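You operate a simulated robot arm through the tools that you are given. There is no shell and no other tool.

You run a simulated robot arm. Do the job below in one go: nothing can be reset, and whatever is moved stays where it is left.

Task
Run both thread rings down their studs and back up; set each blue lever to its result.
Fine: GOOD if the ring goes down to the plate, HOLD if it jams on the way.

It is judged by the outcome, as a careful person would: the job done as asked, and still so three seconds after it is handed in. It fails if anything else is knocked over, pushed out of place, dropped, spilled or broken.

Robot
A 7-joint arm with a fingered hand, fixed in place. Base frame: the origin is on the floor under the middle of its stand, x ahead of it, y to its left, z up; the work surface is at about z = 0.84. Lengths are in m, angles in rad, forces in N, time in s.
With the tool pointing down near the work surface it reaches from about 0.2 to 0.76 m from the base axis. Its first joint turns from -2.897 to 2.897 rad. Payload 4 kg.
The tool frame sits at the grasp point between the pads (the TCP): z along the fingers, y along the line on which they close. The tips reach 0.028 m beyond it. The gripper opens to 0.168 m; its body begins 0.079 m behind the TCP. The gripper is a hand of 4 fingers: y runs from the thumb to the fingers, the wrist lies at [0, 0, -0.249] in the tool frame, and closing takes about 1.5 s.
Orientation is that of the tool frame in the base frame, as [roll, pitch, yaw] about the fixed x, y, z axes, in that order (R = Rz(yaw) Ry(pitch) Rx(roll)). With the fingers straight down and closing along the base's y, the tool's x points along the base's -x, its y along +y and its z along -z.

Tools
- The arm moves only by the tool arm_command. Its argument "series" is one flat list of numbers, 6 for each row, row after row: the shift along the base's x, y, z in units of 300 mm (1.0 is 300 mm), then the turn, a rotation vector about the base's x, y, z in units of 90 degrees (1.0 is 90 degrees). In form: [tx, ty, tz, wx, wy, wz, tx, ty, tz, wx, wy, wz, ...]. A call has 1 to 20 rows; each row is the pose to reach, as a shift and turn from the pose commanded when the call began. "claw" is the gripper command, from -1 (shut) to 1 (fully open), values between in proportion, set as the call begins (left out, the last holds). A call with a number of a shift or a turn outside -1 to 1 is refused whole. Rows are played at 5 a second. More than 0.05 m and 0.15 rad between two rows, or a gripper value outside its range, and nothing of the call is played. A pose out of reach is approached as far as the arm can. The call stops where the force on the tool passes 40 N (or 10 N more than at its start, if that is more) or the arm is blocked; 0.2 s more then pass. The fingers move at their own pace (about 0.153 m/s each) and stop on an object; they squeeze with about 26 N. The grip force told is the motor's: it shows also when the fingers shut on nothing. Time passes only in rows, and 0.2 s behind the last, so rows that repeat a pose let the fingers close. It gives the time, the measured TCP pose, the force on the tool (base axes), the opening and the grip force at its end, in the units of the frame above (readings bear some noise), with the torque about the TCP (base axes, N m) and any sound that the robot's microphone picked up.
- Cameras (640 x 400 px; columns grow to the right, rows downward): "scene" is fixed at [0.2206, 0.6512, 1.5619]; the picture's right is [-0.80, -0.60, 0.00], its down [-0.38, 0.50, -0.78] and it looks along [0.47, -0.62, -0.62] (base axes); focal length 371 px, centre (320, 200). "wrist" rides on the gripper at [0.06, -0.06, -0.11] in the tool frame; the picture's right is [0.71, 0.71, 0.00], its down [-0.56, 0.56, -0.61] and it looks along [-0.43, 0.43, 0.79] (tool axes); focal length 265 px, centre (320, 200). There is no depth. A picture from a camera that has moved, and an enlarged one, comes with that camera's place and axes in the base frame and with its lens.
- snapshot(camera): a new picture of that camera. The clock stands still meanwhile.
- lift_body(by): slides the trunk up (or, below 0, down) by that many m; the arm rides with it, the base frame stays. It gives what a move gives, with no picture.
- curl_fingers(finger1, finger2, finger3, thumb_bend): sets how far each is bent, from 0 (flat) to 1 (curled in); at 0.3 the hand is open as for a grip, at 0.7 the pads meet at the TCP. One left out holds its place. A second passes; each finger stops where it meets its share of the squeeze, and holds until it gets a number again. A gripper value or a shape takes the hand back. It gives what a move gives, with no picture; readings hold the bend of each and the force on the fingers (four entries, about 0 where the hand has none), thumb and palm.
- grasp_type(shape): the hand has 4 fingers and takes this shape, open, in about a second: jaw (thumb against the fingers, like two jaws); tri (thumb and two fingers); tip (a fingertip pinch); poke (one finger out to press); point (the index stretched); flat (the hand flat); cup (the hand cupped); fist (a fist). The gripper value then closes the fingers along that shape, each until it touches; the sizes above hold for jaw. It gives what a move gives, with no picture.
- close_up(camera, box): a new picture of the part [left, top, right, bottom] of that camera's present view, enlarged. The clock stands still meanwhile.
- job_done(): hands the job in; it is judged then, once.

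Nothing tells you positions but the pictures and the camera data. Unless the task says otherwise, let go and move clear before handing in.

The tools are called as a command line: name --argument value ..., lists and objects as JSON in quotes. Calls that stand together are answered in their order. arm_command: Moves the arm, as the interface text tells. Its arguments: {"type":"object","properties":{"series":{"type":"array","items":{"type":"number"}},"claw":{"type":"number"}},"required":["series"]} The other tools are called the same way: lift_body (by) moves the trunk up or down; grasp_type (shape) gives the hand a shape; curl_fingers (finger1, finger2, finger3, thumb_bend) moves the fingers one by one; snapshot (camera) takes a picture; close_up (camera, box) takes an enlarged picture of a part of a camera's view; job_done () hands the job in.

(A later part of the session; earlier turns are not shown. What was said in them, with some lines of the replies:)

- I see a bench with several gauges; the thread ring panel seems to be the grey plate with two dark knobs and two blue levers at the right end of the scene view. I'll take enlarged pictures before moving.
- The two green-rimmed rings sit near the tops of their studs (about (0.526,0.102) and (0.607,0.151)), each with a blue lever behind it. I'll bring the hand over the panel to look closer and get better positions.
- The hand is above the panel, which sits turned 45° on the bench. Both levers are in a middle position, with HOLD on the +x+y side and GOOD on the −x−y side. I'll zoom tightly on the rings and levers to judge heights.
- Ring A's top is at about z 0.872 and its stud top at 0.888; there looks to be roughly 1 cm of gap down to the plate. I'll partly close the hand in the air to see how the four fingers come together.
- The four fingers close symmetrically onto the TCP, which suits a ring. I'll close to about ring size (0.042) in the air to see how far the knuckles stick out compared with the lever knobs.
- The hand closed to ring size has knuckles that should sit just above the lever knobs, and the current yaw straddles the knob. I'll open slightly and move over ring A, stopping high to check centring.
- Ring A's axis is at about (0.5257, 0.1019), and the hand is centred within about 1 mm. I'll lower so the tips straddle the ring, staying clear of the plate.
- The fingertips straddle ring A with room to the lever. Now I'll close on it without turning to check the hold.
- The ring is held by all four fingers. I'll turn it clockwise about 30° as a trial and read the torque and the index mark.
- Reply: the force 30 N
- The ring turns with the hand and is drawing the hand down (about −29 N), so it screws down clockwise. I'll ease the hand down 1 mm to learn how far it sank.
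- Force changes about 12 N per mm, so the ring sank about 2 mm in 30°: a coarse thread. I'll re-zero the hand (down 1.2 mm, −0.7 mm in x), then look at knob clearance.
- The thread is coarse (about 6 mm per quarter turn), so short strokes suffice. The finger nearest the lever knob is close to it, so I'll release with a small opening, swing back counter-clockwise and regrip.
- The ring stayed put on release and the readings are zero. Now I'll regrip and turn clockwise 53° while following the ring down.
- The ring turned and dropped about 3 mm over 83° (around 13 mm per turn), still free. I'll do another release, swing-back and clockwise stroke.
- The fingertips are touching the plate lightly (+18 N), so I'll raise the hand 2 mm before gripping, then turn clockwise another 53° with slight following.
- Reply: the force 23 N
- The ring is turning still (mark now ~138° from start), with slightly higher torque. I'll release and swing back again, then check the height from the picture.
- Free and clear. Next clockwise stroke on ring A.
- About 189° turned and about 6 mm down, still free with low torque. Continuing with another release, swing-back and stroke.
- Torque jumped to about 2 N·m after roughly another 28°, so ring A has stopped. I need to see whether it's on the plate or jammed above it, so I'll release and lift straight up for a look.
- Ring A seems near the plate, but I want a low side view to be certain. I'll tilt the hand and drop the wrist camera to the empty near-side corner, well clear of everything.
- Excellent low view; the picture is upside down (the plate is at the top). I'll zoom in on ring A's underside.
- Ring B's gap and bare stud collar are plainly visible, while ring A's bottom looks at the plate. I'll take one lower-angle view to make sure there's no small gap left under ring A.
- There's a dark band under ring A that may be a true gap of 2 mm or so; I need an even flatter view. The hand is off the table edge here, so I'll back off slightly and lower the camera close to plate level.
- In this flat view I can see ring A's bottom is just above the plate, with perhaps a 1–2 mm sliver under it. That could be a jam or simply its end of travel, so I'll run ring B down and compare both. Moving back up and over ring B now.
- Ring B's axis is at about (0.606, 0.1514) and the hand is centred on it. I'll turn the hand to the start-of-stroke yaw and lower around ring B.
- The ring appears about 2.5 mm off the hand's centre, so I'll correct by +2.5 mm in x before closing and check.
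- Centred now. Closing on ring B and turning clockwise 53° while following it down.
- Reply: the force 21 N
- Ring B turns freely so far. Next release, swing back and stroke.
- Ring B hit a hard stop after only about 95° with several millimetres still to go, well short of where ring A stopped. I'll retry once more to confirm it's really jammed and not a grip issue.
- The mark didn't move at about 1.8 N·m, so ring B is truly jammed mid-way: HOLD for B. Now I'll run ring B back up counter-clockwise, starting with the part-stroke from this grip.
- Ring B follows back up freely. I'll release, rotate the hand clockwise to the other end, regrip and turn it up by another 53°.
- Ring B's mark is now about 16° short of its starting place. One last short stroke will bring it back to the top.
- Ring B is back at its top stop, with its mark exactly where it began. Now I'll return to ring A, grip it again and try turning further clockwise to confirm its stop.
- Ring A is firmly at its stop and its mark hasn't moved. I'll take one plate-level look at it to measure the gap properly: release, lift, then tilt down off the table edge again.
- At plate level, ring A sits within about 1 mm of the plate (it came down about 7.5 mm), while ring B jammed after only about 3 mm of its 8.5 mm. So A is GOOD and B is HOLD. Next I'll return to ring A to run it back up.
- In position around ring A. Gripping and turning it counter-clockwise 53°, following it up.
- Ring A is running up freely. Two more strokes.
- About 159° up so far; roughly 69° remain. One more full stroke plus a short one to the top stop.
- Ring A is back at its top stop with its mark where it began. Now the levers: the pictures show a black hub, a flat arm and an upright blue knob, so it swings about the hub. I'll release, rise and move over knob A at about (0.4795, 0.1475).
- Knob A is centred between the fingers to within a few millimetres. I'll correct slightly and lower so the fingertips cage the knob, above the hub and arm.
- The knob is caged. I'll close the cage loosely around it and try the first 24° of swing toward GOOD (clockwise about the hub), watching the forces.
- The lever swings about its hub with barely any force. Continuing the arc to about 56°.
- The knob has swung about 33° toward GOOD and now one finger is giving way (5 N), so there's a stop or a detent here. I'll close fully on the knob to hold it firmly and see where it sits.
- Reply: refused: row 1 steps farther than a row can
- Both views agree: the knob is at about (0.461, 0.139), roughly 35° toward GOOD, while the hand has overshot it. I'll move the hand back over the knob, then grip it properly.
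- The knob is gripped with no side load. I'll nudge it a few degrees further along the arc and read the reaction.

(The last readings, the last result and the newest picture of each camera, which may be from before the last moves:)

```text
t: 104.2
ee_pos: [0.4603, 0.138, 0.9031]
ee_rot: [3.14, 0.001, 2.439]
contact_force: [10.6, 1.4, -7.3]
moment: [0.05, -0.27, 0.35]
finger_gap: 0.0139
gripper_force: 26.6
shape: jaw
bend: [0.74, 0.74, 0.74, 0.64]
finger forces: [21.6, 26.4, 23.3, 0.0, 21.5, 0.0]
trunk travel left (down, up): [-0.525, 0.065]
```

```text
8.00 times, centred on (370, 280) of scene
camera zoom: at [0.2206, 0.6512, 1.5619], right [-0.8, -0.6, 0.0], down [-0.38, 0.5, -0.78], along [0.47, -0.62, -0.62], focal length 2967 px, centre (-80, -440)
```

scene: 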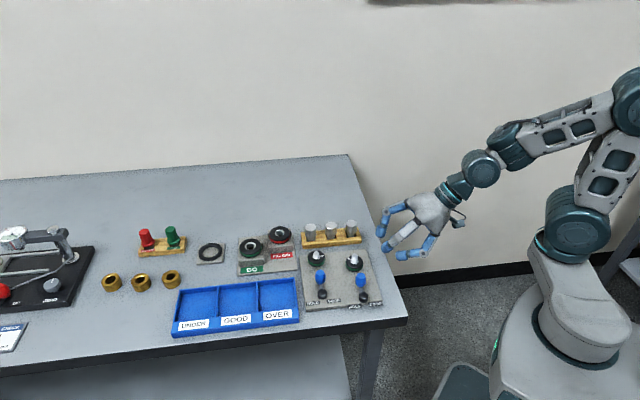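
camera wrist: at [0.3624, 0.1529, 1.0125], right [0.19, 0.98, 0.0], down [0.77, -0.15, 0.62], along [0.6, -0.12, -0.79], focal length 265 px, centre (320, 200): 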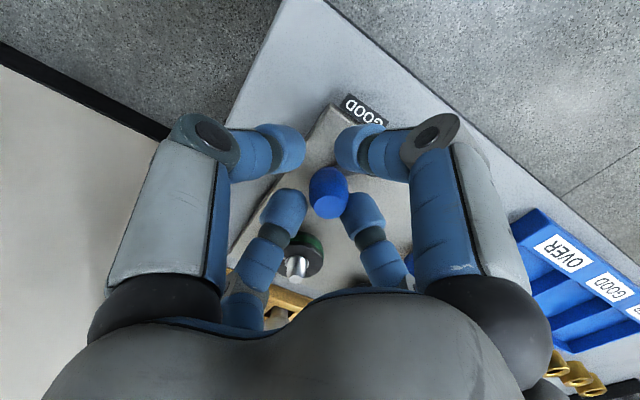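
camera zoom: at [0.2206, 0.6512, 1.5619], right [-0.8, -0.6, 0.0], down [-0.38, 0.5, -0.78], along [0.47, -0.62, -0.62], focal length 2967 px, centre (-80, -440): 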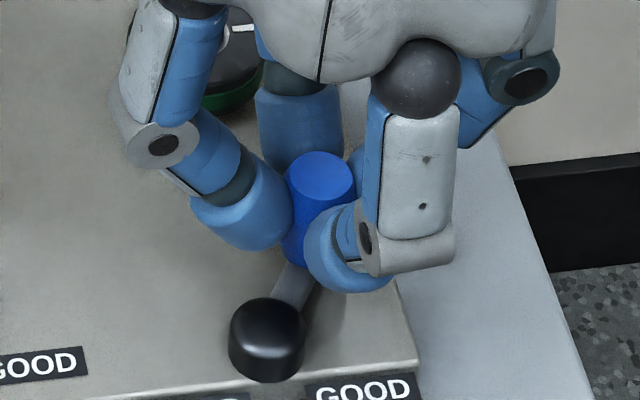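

The lever is against a hard stop at about 35° on the GOOD side. I'll ease back, release, rise straight up and check that it stays there.

arm_command --series '[0.004, 0.0006, 0, 0, 0, 0.022, 0.006, 0.001, 0, 0, 0, 0.035, 0.006, 0.001, 0, 0, 0, 0.035]'

arm_command --series '[0, 0, 0, 0, 0, 0, 0, 0, 0, 0, 0, 0, 0, 0, 0, 0, 0, 0, 0, 0, 0.08, 0, 0, 0, 0, 0, 0.18, 0, 0, 0, 0, 0, 0.28, 0, 0, 0, 0, 0, 0.38, 0, 0, 0, 0, 0, 0.38, 0, 0, 0]' --claw -0.4

close_up --camera "scene" --box '[290, 230, 410, 315]'

snapshot --camera "wrist"

```text
t: 105.0
ee_pos: [0.4606, 0.1382, 0.902]
ee_rot: [3.141, -0.001, 2.494]
contact_force: [5.2, -1.1, 0.8]
moment: [-0.01, -0.1, -0.01]
finger_gap: 0.0143
gripper_force: 25.9
shape: jaw
bend: [0.74, 0.75, 0.74, 0.64]
finger forces: [23.9, 24.2, 24.6, 0.1, 24.4, 0.0]
trunk travel left (down, up): [-0.525, 0.065]
```

```text
t: 106.8
ee_pos: [0.4591, 0.1365, 1.0174]
ee_rot: [-3.142, 0.002, 2.495]
contact_force: [-1.6, -0.4, 0.6]
moment: [-0.03, -0.01, 0.01]
finger_gap: 0.0502
gripper_force: 0.1
shape: jaw
bend: [0.79, 0.79, 0.79, 0.46]
finger forces: [0.0, 0.1, 0.0, 0.0, 0.0, 0.0]
trunk travel left (down, up): [-0.525, 0.065]
```

```text
4.71 times, centred on (350, 272) of scene
camera zoom: at [0.2206, 0.6512, 1.5619], right [-0.8, -0.6, 0.0], down [-0.38, 0.5, -0.78], along [0.47, -0.62, -0.62], focal length 1745 px, centre (179, -141)
```

zoom: 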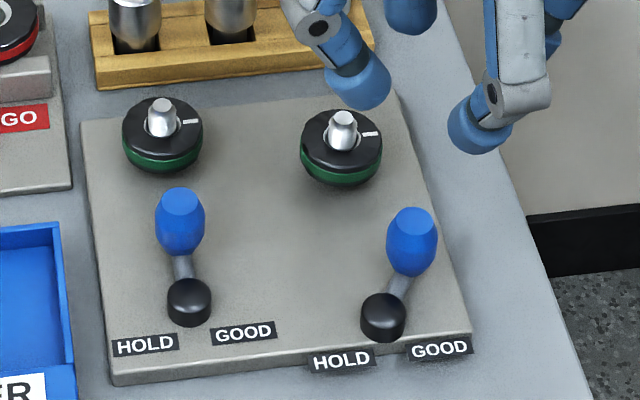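

```text
taken
camera wrist: at [0.374, 0.1245, 1.1268], right [-0.14, 0.99, 0.0], down [0.78, 0.11, 0.61], along [0.61, 0.08, -0.79], focal length 265 px, centre (320, 200)
```

wrist: 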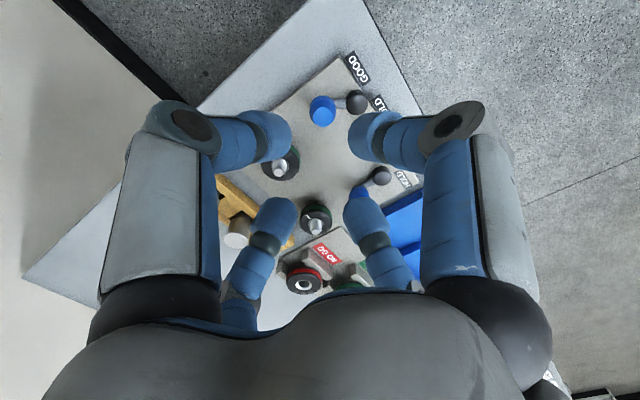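

Lever A stays at GOOD. Next is lever B: I'll move over its knob at about (0.5575, 0.197), returning the hand to its straight yaw so the fingers stay clear of ring B and the blue tray.

arm_command --series '[0.065, 0.04, 0, 0, 0, 0.0824, 0.13, 0.08, 0, 0, 0, 0.1648, 0.195, 0.12, 0, 0, 0, 0.2472, 0.26, 0.16, 0, 0, 0, 0.3296, 0.325, 0.2, 0, 0, 0, 0.412, 0.325, 0.2, -0.1, 0, 0, 0.412, 0.325, 0.2, -0.1, 0, 0, 0.412]'

snapshot --camera "wrist"

close_up --camera "wrist" --box '[240, 70, 400, 230]'

close_up --camera "scene" --box '[260, 210, 400, 320]'

```text
t: 108.4
ee_pos: [0.5591, 0.1992, 0.987]
ee_rot: [-3.141, 0.0, -3.14]
contact_force: [0.4, 0.7, 0.0]
moment: [-0.01, 0.0, 0.0]
finger_gap: 0.0503
gripper_force: 0.0
shape: jaw
bend: [0.79, 0.79, 0.79, 0.46]
finger forces: [0.0, 0.1, 0.1, 0.0, 0.0, 0.0]
trunk travel left (down, up): [-0.525, 0.065]
```

```text
taken
camera wrist: at [0.4976, 0.1393, 1.0961], right [-0.71, 0.71, 0.0], down [0.56, 0.56, 0.61], along [0.43, 0.43, -0.79], focal length 265 px, centre (320, 200)
```

wrist: 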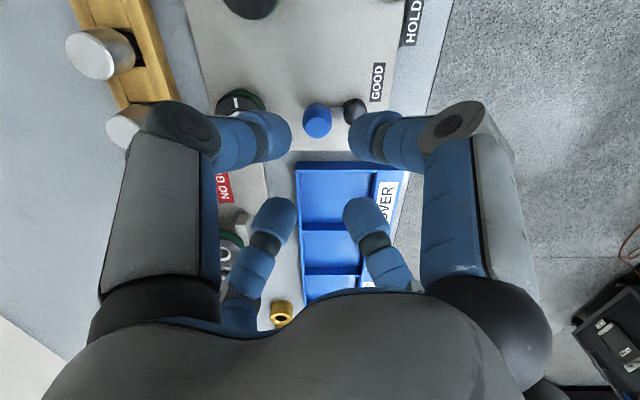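

```text
2.50 times, centred on (320, 150) of wrist
camera zoom: at [0.4976, 0.1393, 1.0961], right [-0.71, 0.71, 0.0], down [0.56, 0.56, 0.61], along [0.43, 0.43, -0.79], focal length 664 px, centre (320, 325)
```

zoom: 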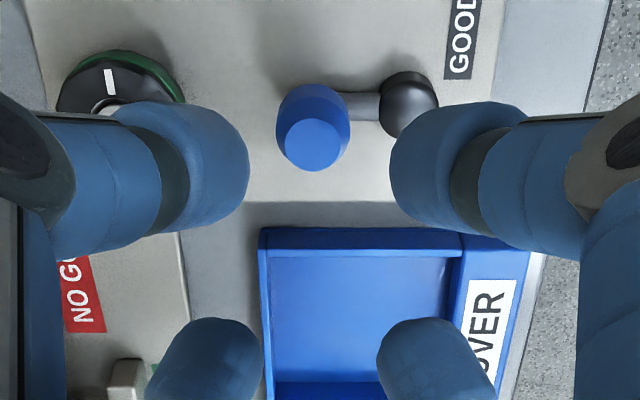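

```text
3.64 times, centred on (330, 265) of scene
camera zoom: at [0.2206, 0.6512, 1.5619], right [-0.8, -0.6, 0.0], down [-0.38, 0.5, -0.78], along [0.47, -0.62, -0.62], focal length 1349 px, centre (284, -36)
```

zoom: 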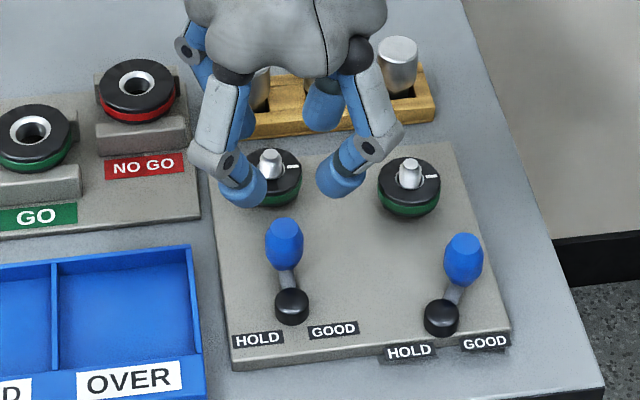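

Knob B is within 2 mm of centre. Lowering the cage around it.

arm_command --series '[0, -0.003, -0.07, 0, 0, 0, 0, -0.0067, -0.15, 0, 0, 0, 0, -0.0067, -0.22, 0, 0, 0, 0, -0.0067, -0.275, 0, 0, 0, 0, -0.0067, -0.275, 0, 0, 0]' --claw -0.46

close_up --camera "wrist" --box '[240, 110, 400, 270]'

close_up --camera "scene" --box '[275, 230, 375, 320]'

```text
t: 109.6
ee_pos: [0.5595, 0.1973, 0.9034]
ee_rot: [-3.141, 0.001, -3.141]
contact_force: [-0.2, -0.2, 0.4]
moment: [0.01, -0.02, -0.02]
finger_gap: 0.0456
gripper_force: 0.3
shape: jaw
bend: [0.78, 0.78, 0.78, 0.48]
finger forces: [0.0, 0.0, 0.0, 0.0, 0.1, 0.1]
trunk travel left (down, up): [-0.525, 0.065]
```

```text
2.50 times, centred on (320, 190) of wrist
camera zoom: at [0.4982, 0.137, 1.0126], right [-0.71, 0.71, 0.0], down [0.56, 0.56, 0.61], along [0.43, 0.43, -0.79], focal length 664 px, centre (320, 225)
```

zoom: 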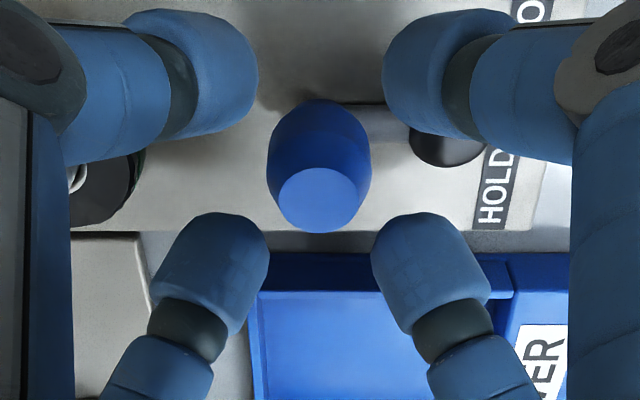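

```text
4.44 times, centred on (325, 275) of scene
camera zoom: at [0.2206, 0.6512, 1.5619], right [-0.8, -0.6, 0.0], down [-0.38, 0.5, -0.78], along [0.47, -0.62, -0.62], focal length 1648 px, centre (298, -133)
```

zoom: 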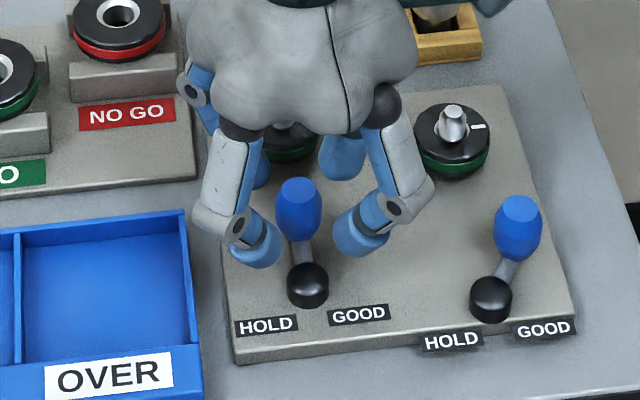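

Knob B is centred in the cage. Tightening loosely and swinging it toward HOLD (counter-clockwise about its hub), without turning the hand.

arm_command --series '[0, 0, 0, 0, 0, 0, 0, 0, 0, 0, 0, 0, 0.0047, 0.0062, 0, 0, 0, 0, 0.0094, 0.0125, 0, 0, 0, 0, 0.0169, 0.0263, 0, 0, 0, 0, 0.0225, 0.0409, 0, 0, 0, 0, 0.0259, 0.0562, 0, 0, 0, 0, 0.0259, 0.0562, 0, 0, 0, 0]' --claw -0.68

close_up --camera "wrist" --box '[240, 110, 400, 270]'

close_up --camera "scene" --box '[275, 230, 375, 320]'

```text
t: 111.4
ee_pos: [0.5679, 0.2125, 0.9043]
ee_rot: [3.141, 0.002, 3.139]
contact_force: [4.9, -4.5, 2.6]
moment: [-0.15, -0.1, 0.1]
finger_gap: 0.0278
gripper_force: 0.1
shape: jaw
bend: [0.76, 0.76, 0.76, 0.54]
finger forces: [0.0, 0.0, 0.0, 0.0, 5.6, 0.1]
trunk travel left (down, up): [-0.525, 0.065]
```

```text
2.50 times, centred on (320, 190) of wrist
camera zoom: at [0.5062, 0.1526, 1.0142], right [-0.71, 0.71, 0.0], down [0.56, 0.56, 0.62], along [0.44, 0.43, -0.79], focal length 664 px, centre (320, 225)
```

zoom: 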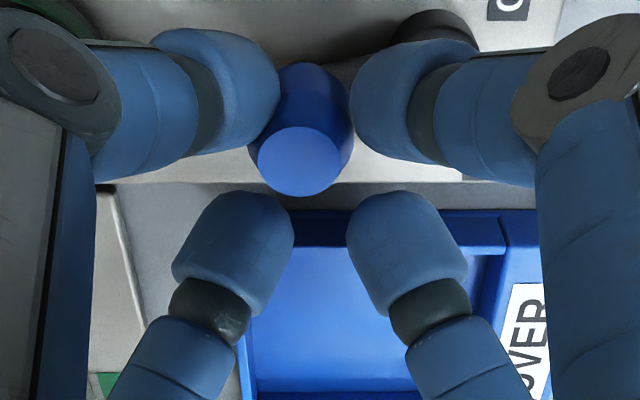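

```text
4.44 times, centred on (325, 275) of scene
camera zoom: at [0.2206, 0.6512, 1.5619], right [-0.8, -0.6, 0.0], down [-0.38, 0.5, -0.78], along [0.47, -0.62, -0.62], focal length 1648 px, centre (298, -133)
```

zoom: 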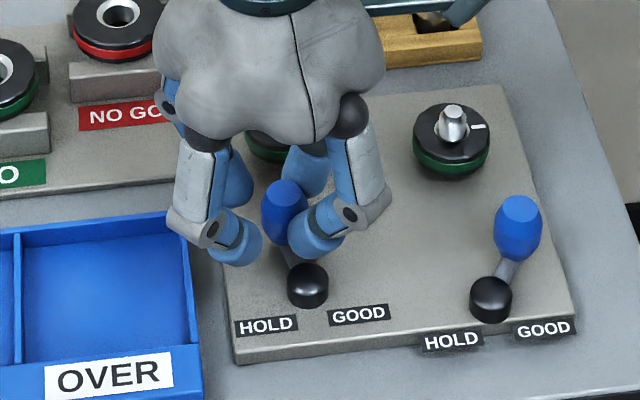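

Lever B has swung about 15° but only the thumb is pressing it, off-line. I'll recentre the hand on the knob, grip it firmly and carry on along the arc.

arm_command --series '[-0.008, -0.013, 0, 0, 0, 0, -0.016, -0.026, 0, 0, 0, 0, -0.016, -0.026, 0, 0, 0, 0]' --claw -0.6

arm_command --series '[0, 0, 0, 0, 0, 0, 0, 0, 0, 0, 0, 0, 0, 0, 0, 0, 0, 0, 0, 0, 0, 0, 0, 0]' --claw -1

close_up --camera "wrist" --box '[240, 110, 400, 270]'

close_up --camera "scene" --box '[275, 230, 375, 320]'

```text
t: 112.2
ee_pos: [0.5614, 0.2046, 0.9045]
ee_rot: [3.141, 0.001, 3.141]
contact_force: [-0.4, 0.5, -0.7]
moment: [0.01, 0.0, 0.02]
finger_gap: 0.0334
gripper_force: 0.0
shape: jaw
bend: [0.77, 0.77, 0.77, 0.53]
finger forces: [0.0, 0.1, 0.1, 0.1, 0.0, 0.1]
trunk travel left (down, up): [-0.525, 0.065]
```

```text
t: 113.2
ee_pos: [0.5628, 0.2045, 0.9042]
ee_rot: [-3.141, -0.002, -3.14]
contact_force: [-2.4, -0.5, -2.1]
moment: [-0.01, 0.07, 0.04]
finger_gap: 0.0161
gripper_force: 25.8
shape: jaw
bend: [0.73, 0.73, 0.75, 0.61]
finger forces: [22.1, 21.8, 22.4, 0.1, 22.7, 0.0]
trunk travel left (down, up): [-0.525, 0.065]
```

```text
2.50 times, centred on (320, 190) of wrist
camera zoom: at [0.5012, 0.1449, 1.0141], right [-0.71, 0.71, 0.0], down [0.56, 0.56, 0.61], along [0.43, 0.43, -0.79], focal length 664 px, centre (320, 225)
```

zoom: 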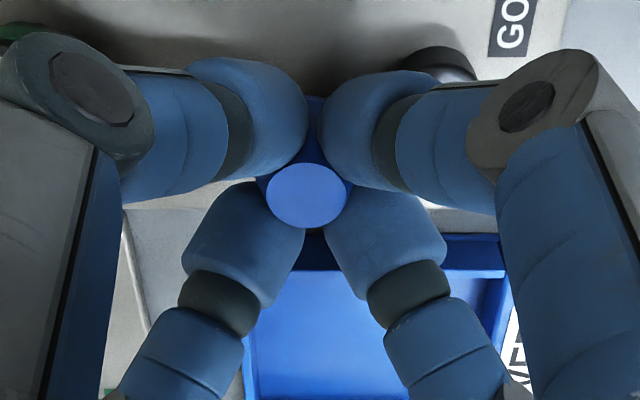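

```text
4.44 times, centred on (325, 275) of scene
camera zoom: at [0.2206, 0.6512, 1.5619], right [-0.8, -0.6, 0.0], down [-0.38, 0.5, -0.78], along [0.47, -0.62, -0.62], focal length 1648 px, centre (298, -133)
```

zoom: 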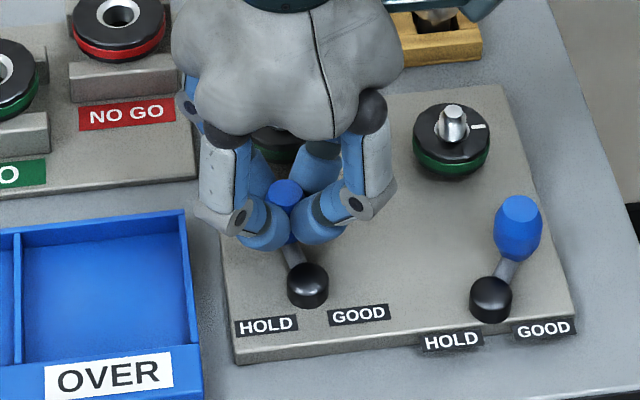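

arm_command --series '[0.0022, 0.0053, 0, 0, 0, 0.034, 0.0043, 0.0107, 0, 0, 0, 0.067, 0.0043, 0.0107, 0, 0, 0, 0.067]'

close_up --camera "scene" --box '[275, 230, 375, 320]'

```text
t: 114.0
ee_pos: [0.563, 0.2085, 0.9042]
ee_rot: [-3.141, -0.001, -3.039]
contact_force: [2.2, -4.2, -3.4]
moment: [-0.1, -0.05, 0.05]
finger_gap: 0.0159
gripper_force: 25.6
shape: jaw
bend: [0.73, 0.73, 0.75, 0.61]
finger forces: [21.1, 21.1, 23.5, 0.0, 23.9, 0.0]
trunk travel left (down, up): [-0.525, 0.065]
```

```text
4.44 times, centred on (325, 275) of scene
camera zoom: at [0.2206, 0.6512, 1.5619], right [-0.8, -0.6, 0.0], down [-0.38, 0.5, -0.78], along [0.47, -0.62, -0.62], focal length 1648 px, centre (298, -133)
```

zoom: 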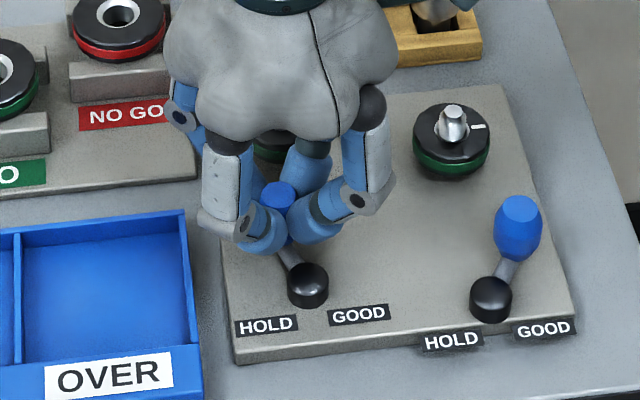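

It moves on easily when gripped. Continuing along the arc in small steps until it reaches its stop.

arm_command --series '[0.0016, 0.0054, 0, 0, 0, 0.034, 0.0032, 0.0108, 0, 0, 0, 0.067, 0.0043, 0.0165, 0, 0, 0, 0.1, 0.0043, 0.0165, 0, 0, 0, 0.1]'

close_up --camera "scene" --box '[275, 230, 375, 320]'

close_up --camera "wrist" --box '[240, 110, 400, 270]'

```text
t: 115.0
ee_pos: [0.5647, 0.2131, 0.9043]
ee_rot: [3.139, 0.002, -2.88]
contact_force: [9.5, -3.8, -0.4]
moment: [-0.07, -0.19, 0.03]
finger_gap: 0.0156
gripper_force: 26.1
shape: jaw
bend: [0.73, 0.73, 0.75, 0.61]
finger forces: [21.0, 20.7, 25.4, 0.1, 24.8, 0.0]
trunk travel left (down, up): [-0.525, 0.065]
```

```text
4.44 times, centred on (325, 275) of scene
camera zoom: at [0.2206, 0.6512, 1.5619], right [-0.8, -0.6, 0.0], down [-0.38, 0.5, -0.78], along [0.47, -0.62, -0.62], focal length 1648 px, centre (298, -133)
```

zoom: 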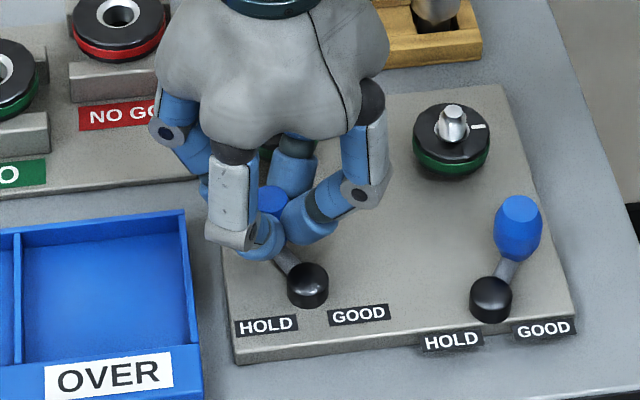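

```text
2.50 times, centred on (320, 190) of wrist
camera zoom: at [0.5216, 0.1386, 1.0138], right [-0.87, 0.5, 0.0], down [0.39, 0.68, 0.62], along [0.31, 0.53, -0.79], focal length 664 px, centre (320, 225)
```

zoom: 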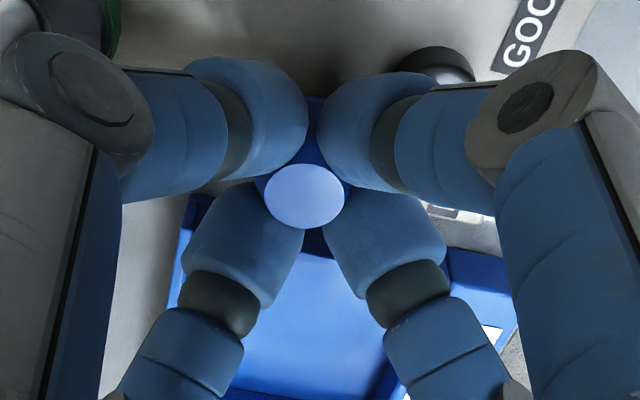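

arm_command --series '[0.0025, 0.0055, 0, 0, 0, 0.034, 0.0047, 0.011, 0, 0, 0, 0.067, 0.0047, 0.011, 0, 0, 0, 0.067]'

close_up --camera "scene" --box '[275, 230, 375, 320]'

```text
t: 115.8
ee_pos: [0.5656, 0.216, 0.9044]
ee_rot: [3.141, 0.001, -2.775]
contact_force: [11.2, -4.2, -2.1]
moment: [-0.13, -0.27, 0.07]
finger_gap: 0.0157
gripper_force: 25.9
shape: jaw
bend: [0.73, 0.73, 0.75, 0.61]
finger forces: [20.4, 20.2, 25.3, 0.0, 25.1, 0.0]
trunk travel left (down, up): [-0.525, 0.065]
```

```text
4.44 times, centred on (325, 275) of scene
camera zoom: at [0.2206, 0.6512, 1.5619], right [-0.8, -0.6, 0.0], down [-0.38, 0.5, -0.78], along [0.47, -0.62, -0.62], focal length 1648 px, centre (298, -133)
```

zoom: 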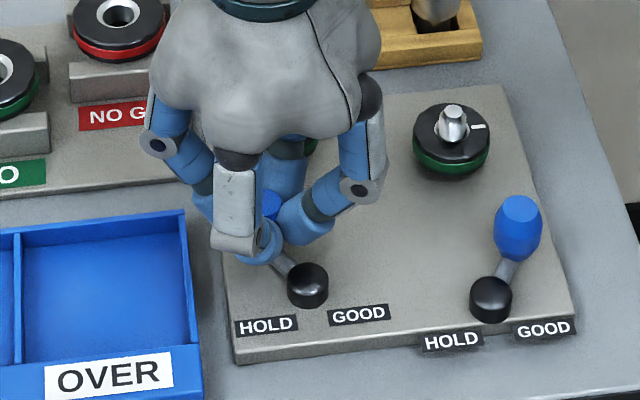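

arm_command --series '[0.003, 0.005, 0, 0, 0, 0.03, 0.004, 0.01, 0, 0, 0, 0.06, 0.004, 0.01, 0, 0, 0, 0.06]'

close_up --camera "scene" --box '[275, 230, 375, 320]'

```text
t: 116.6
ee_pos: [0.5662, 0.2156, 0.9043]
ee_rot: [-3.14, -0.003, -2.683]
contact_force: [-0.3, -18.5, -1.2]
moment: [-0.41, -0.01, -0.4]
finger_gap: 0.0155
gripper_force: 26.0
shape: jaw
bend: [0.73, 0.73, 0.75, 0.61]
finger forces: [24.6, 19.7, 21.0, 0.0, 29.9, 0.1]
trunk travel left (down, up): [-0.525, 0.065]
```

```text
4.44 times, centred on (325, 275) of scene
camera zoom: at [0.2206, 0.6512, 1.5619], right [-0.8, -0.6, 0.0], down [-0.38, 0.5, -0.78], along [0.47, -0.62, -0.62], focal length 1648 px, centre (298, -133)
```

zoom: 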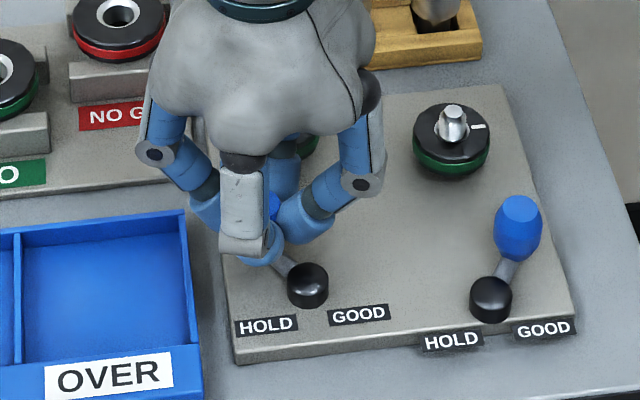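

Side force rose to about 18 N with no more travel: lever B is at its HOLD stop. I'll ease off, open just enough, and lift straight up.

arm_command --series '[0, -0.002, 0, 0, 0, -0.02, 0, -0.005, 0, 0, 0, -0.035, 0, -0.005, 0, 0, 0, -0.035]'

arm_command --series '[0, 0, 0, 0, 0, 0, 0, 0, 0, 0, 0, 0, 0, 0, 0.03, 0, 0, 0, 0, 0, 0.1, 0, 0, 0, 0, 0, 0.2, 0, 0, 0, 0, 0, 0.32, 0, 0, 0, 0, 0, 0.45, 0, 0, 0, 0, 0, 0.45, 0, 0, 0]' --claw -0.55

close_up --camera "scene" --box '[290, 230, 410, 315]'

snapshot --camera "scene"

snapshot --camera "wrist"

```text
t: 117.4
ee_pos: [0.5665, 0.216, 0.9039]
ee_rot: [3.139, 0.0, -2.737]
contact_force: [-0.3, -14.2, -3.7]
moment: [-0.32, -0.02, -0.01]
finger_gap: 0.0159
gripper_force: 25.7
shape: jaw
bend: [0.73, 0.73, 0.75, 0.61]
finger forces: [23.7, 20.8, 21.4, 0.0, 27.5, 0.0]
trunk travel left (down, up): [-0.525, 0.065]
```

```text
t: 119.2
ee_pos: [0.5681, 0.2188, 1.0399]
ee_rot: [-3.141, 0.0, -2.736]
contact_force: [-0.1, -0.2, 0.6]
moment: [-0.02, 0.0, -0.01]
finger_gap: 0.0377
gripper_force: 0.0
shape: jaw
bend: [0.77, 0.77, 0.77, 0.51]
finger forces: [0.1, 0.1, 0.0, 0.1, 0.0, 0.0]
trunk travel left (down, up): [-0.525, 0.065]
```

```text
4.71 times, centred on (350, 272) of scene
camera zoom: at [0.2206, 0.6512, 1.5619], right [-0.8, -0.6, 0.0], down [-0.38, 0.5, -0.78], along [0.47, -0.62, -0.62], focal length 1745 px, centre (179, -141)
```

zoom: 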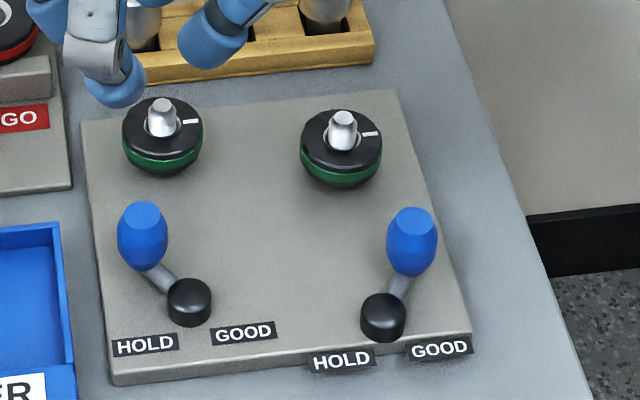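

```text
taken
```

scene: 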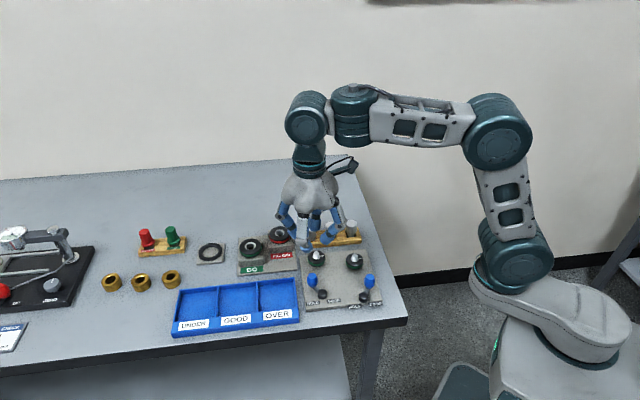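

```text
taken
camera wrist: at [0.5362, 0.1399, 1.1501], right [-0.93, 0.37, 0.0], down [0.29, 0.73, 0.61], along [0.23, 0.57, -0.79], focal length 265 px, centre (320, 200)
```

wrist: 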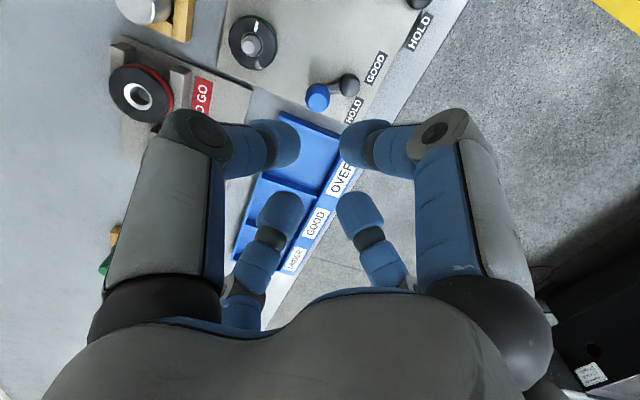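

Both levers hold: A is swung to GOOD and B to HOLD, with both rings back at the top and nothing else disturbed. I'll move the arm clear before a last check.

arm_command --series '[0, 0, 0.1, 0, 0, -0.04, 0, 0, 0.2, 0, 0, -0.08, -0.06, -0.09, 0.3, 0, 0, -0.12, -0.12, -0.18, 0.4, 0, 0, -0.16, -0.18, -0.27, 0.4, 0, 0, -0.2, -0.24, -0.36, 0.4, 0, 0, -0.23, -0.31, -0.46, 0.4, 0, 0, -0.26, -0.378, -0.558, 0.4, 0, 0, -0.26, -0.378, -0.558, 0.4, 0, 0, -0.26]'

arm_command --series '[0, 0, 0, 0, 0, 0, 0, 0, 0, 0, 0, 0, 0, 0, 0, 0, 0, 0, 0, 0, 0, 0, 0, 0, 0, 0, 0, 0, 0, 0]' --claw 1

close_up --camera "scene" --box '[220, 200, 420, 325]'

snapshot --camera "scene"

close_up --camera "wrist" --box '[220, 80, 420, 205]'

```text
t: 121.2
ee_pos: [0.4538, 0.0451, 1.1581]
ee_rot: [3.141, -0.001, 3.139]
contact_force: [-1.1, -0.9, 0.6]
moment: [0.0, -0.01, -0.01]
finger_gap: 0.0376
gripper_force: 0.1
shape: jaw
bend: [0.77, 0.77, 0.77, 0.51]
finger forces: [0.0, 0.1, 0.1, 0.0, 0.0, 0.0]
trunk travel left (down, up): [-0.525, 0.065]
```

```text
t: 122.4
ee_pos: [0.4542, 0.0473, 1.1579]
ee_rot: [3.141, 0.0, 3.14]
contact_force: [-0.5, 0.3, -1.1]
moment: [0.0, -0.01, 0.0]
finger_gap: 0.1678
gripper_force: 0.0
shape: jaw
bend: [0.3, 0.3, 0.3, 0.3]
finger forces: [0.0, 0.1, 0.0, 0.1, 0.0, 0.0]
trunk travel left (down, up): [-0.525, 0.065]
```

```text
3.20 times, centred on (320, 262) of scene
camera zoom: at [0.2206, 0.6512, 1.5619], right [-0.8, -0.6, 0.0], down [-0.38, 0.5, -0.78], along [0.47, -0.62, -0.62], focal length 1187 px, centre (320, 0)
```

zoom: 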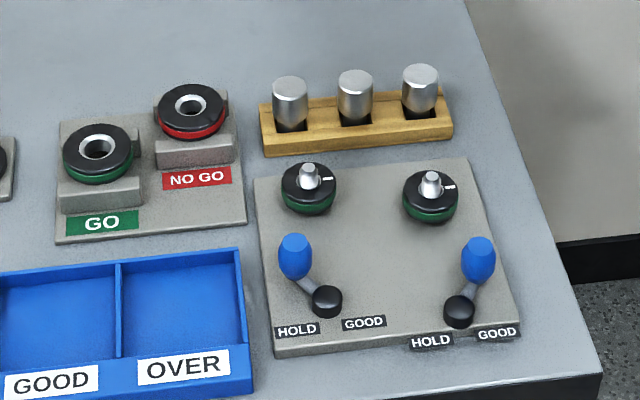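

```text
taken
```

scene: 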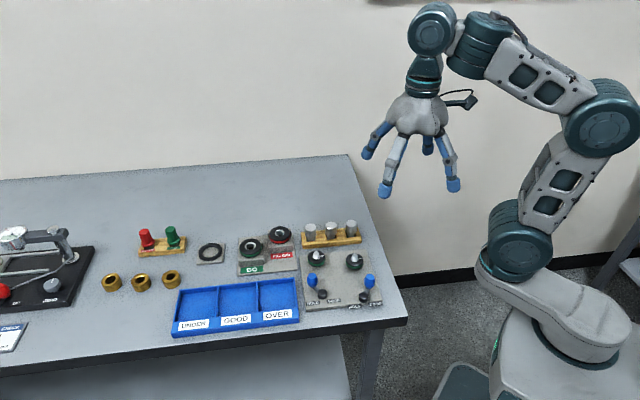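

```text
3.20 times, centred on (320, 142) of wrist
camera zoom: at [0.3922, -0.013, 1.2679], right [-0.71, 0.71, 0.0], down [0.56, 0.56, 0.61], along [0.44, 0.43, -0.79], focal length 849 px, centre (320, 384)
```

zoom: 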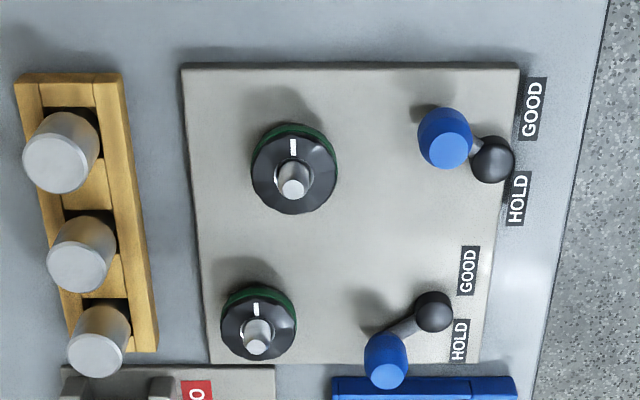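

Both rings are back at the top with their marks where they started. Lever A is at GOOD and lever B at HOLD, nothing else has moved, and the arm is clear. Handing in.

job_done

```text
The job is handed in.
```

The job is handed in: I ran both rings down and back up, set lever A to GOOD and set lever B to HOLD.

| Ring | What happened | Lever |
|---|---|---|
| A (right ring in the scene picture) | Went down freely, about 225° of turn, and stopped hard at the bottom, about 1 mm above the plate | GOOD |
| B (left ring in the scene picture) | Jammed after about 98° with roughly 5 mm still to go; a second try didn't move it | HOLD |

**Less certain call:** at plate level I could still see that gap of about 1 mm under ring A. I took it as the end of its travel, because it stopped far lower than ring B. It could instead be a jam just short of the plate.

Both rings are back at their top stops, with their white marks where they started. Both levers stayed against their stops after I let go. In the final pictures nothing else had moved, and the arm is clear of the bench.
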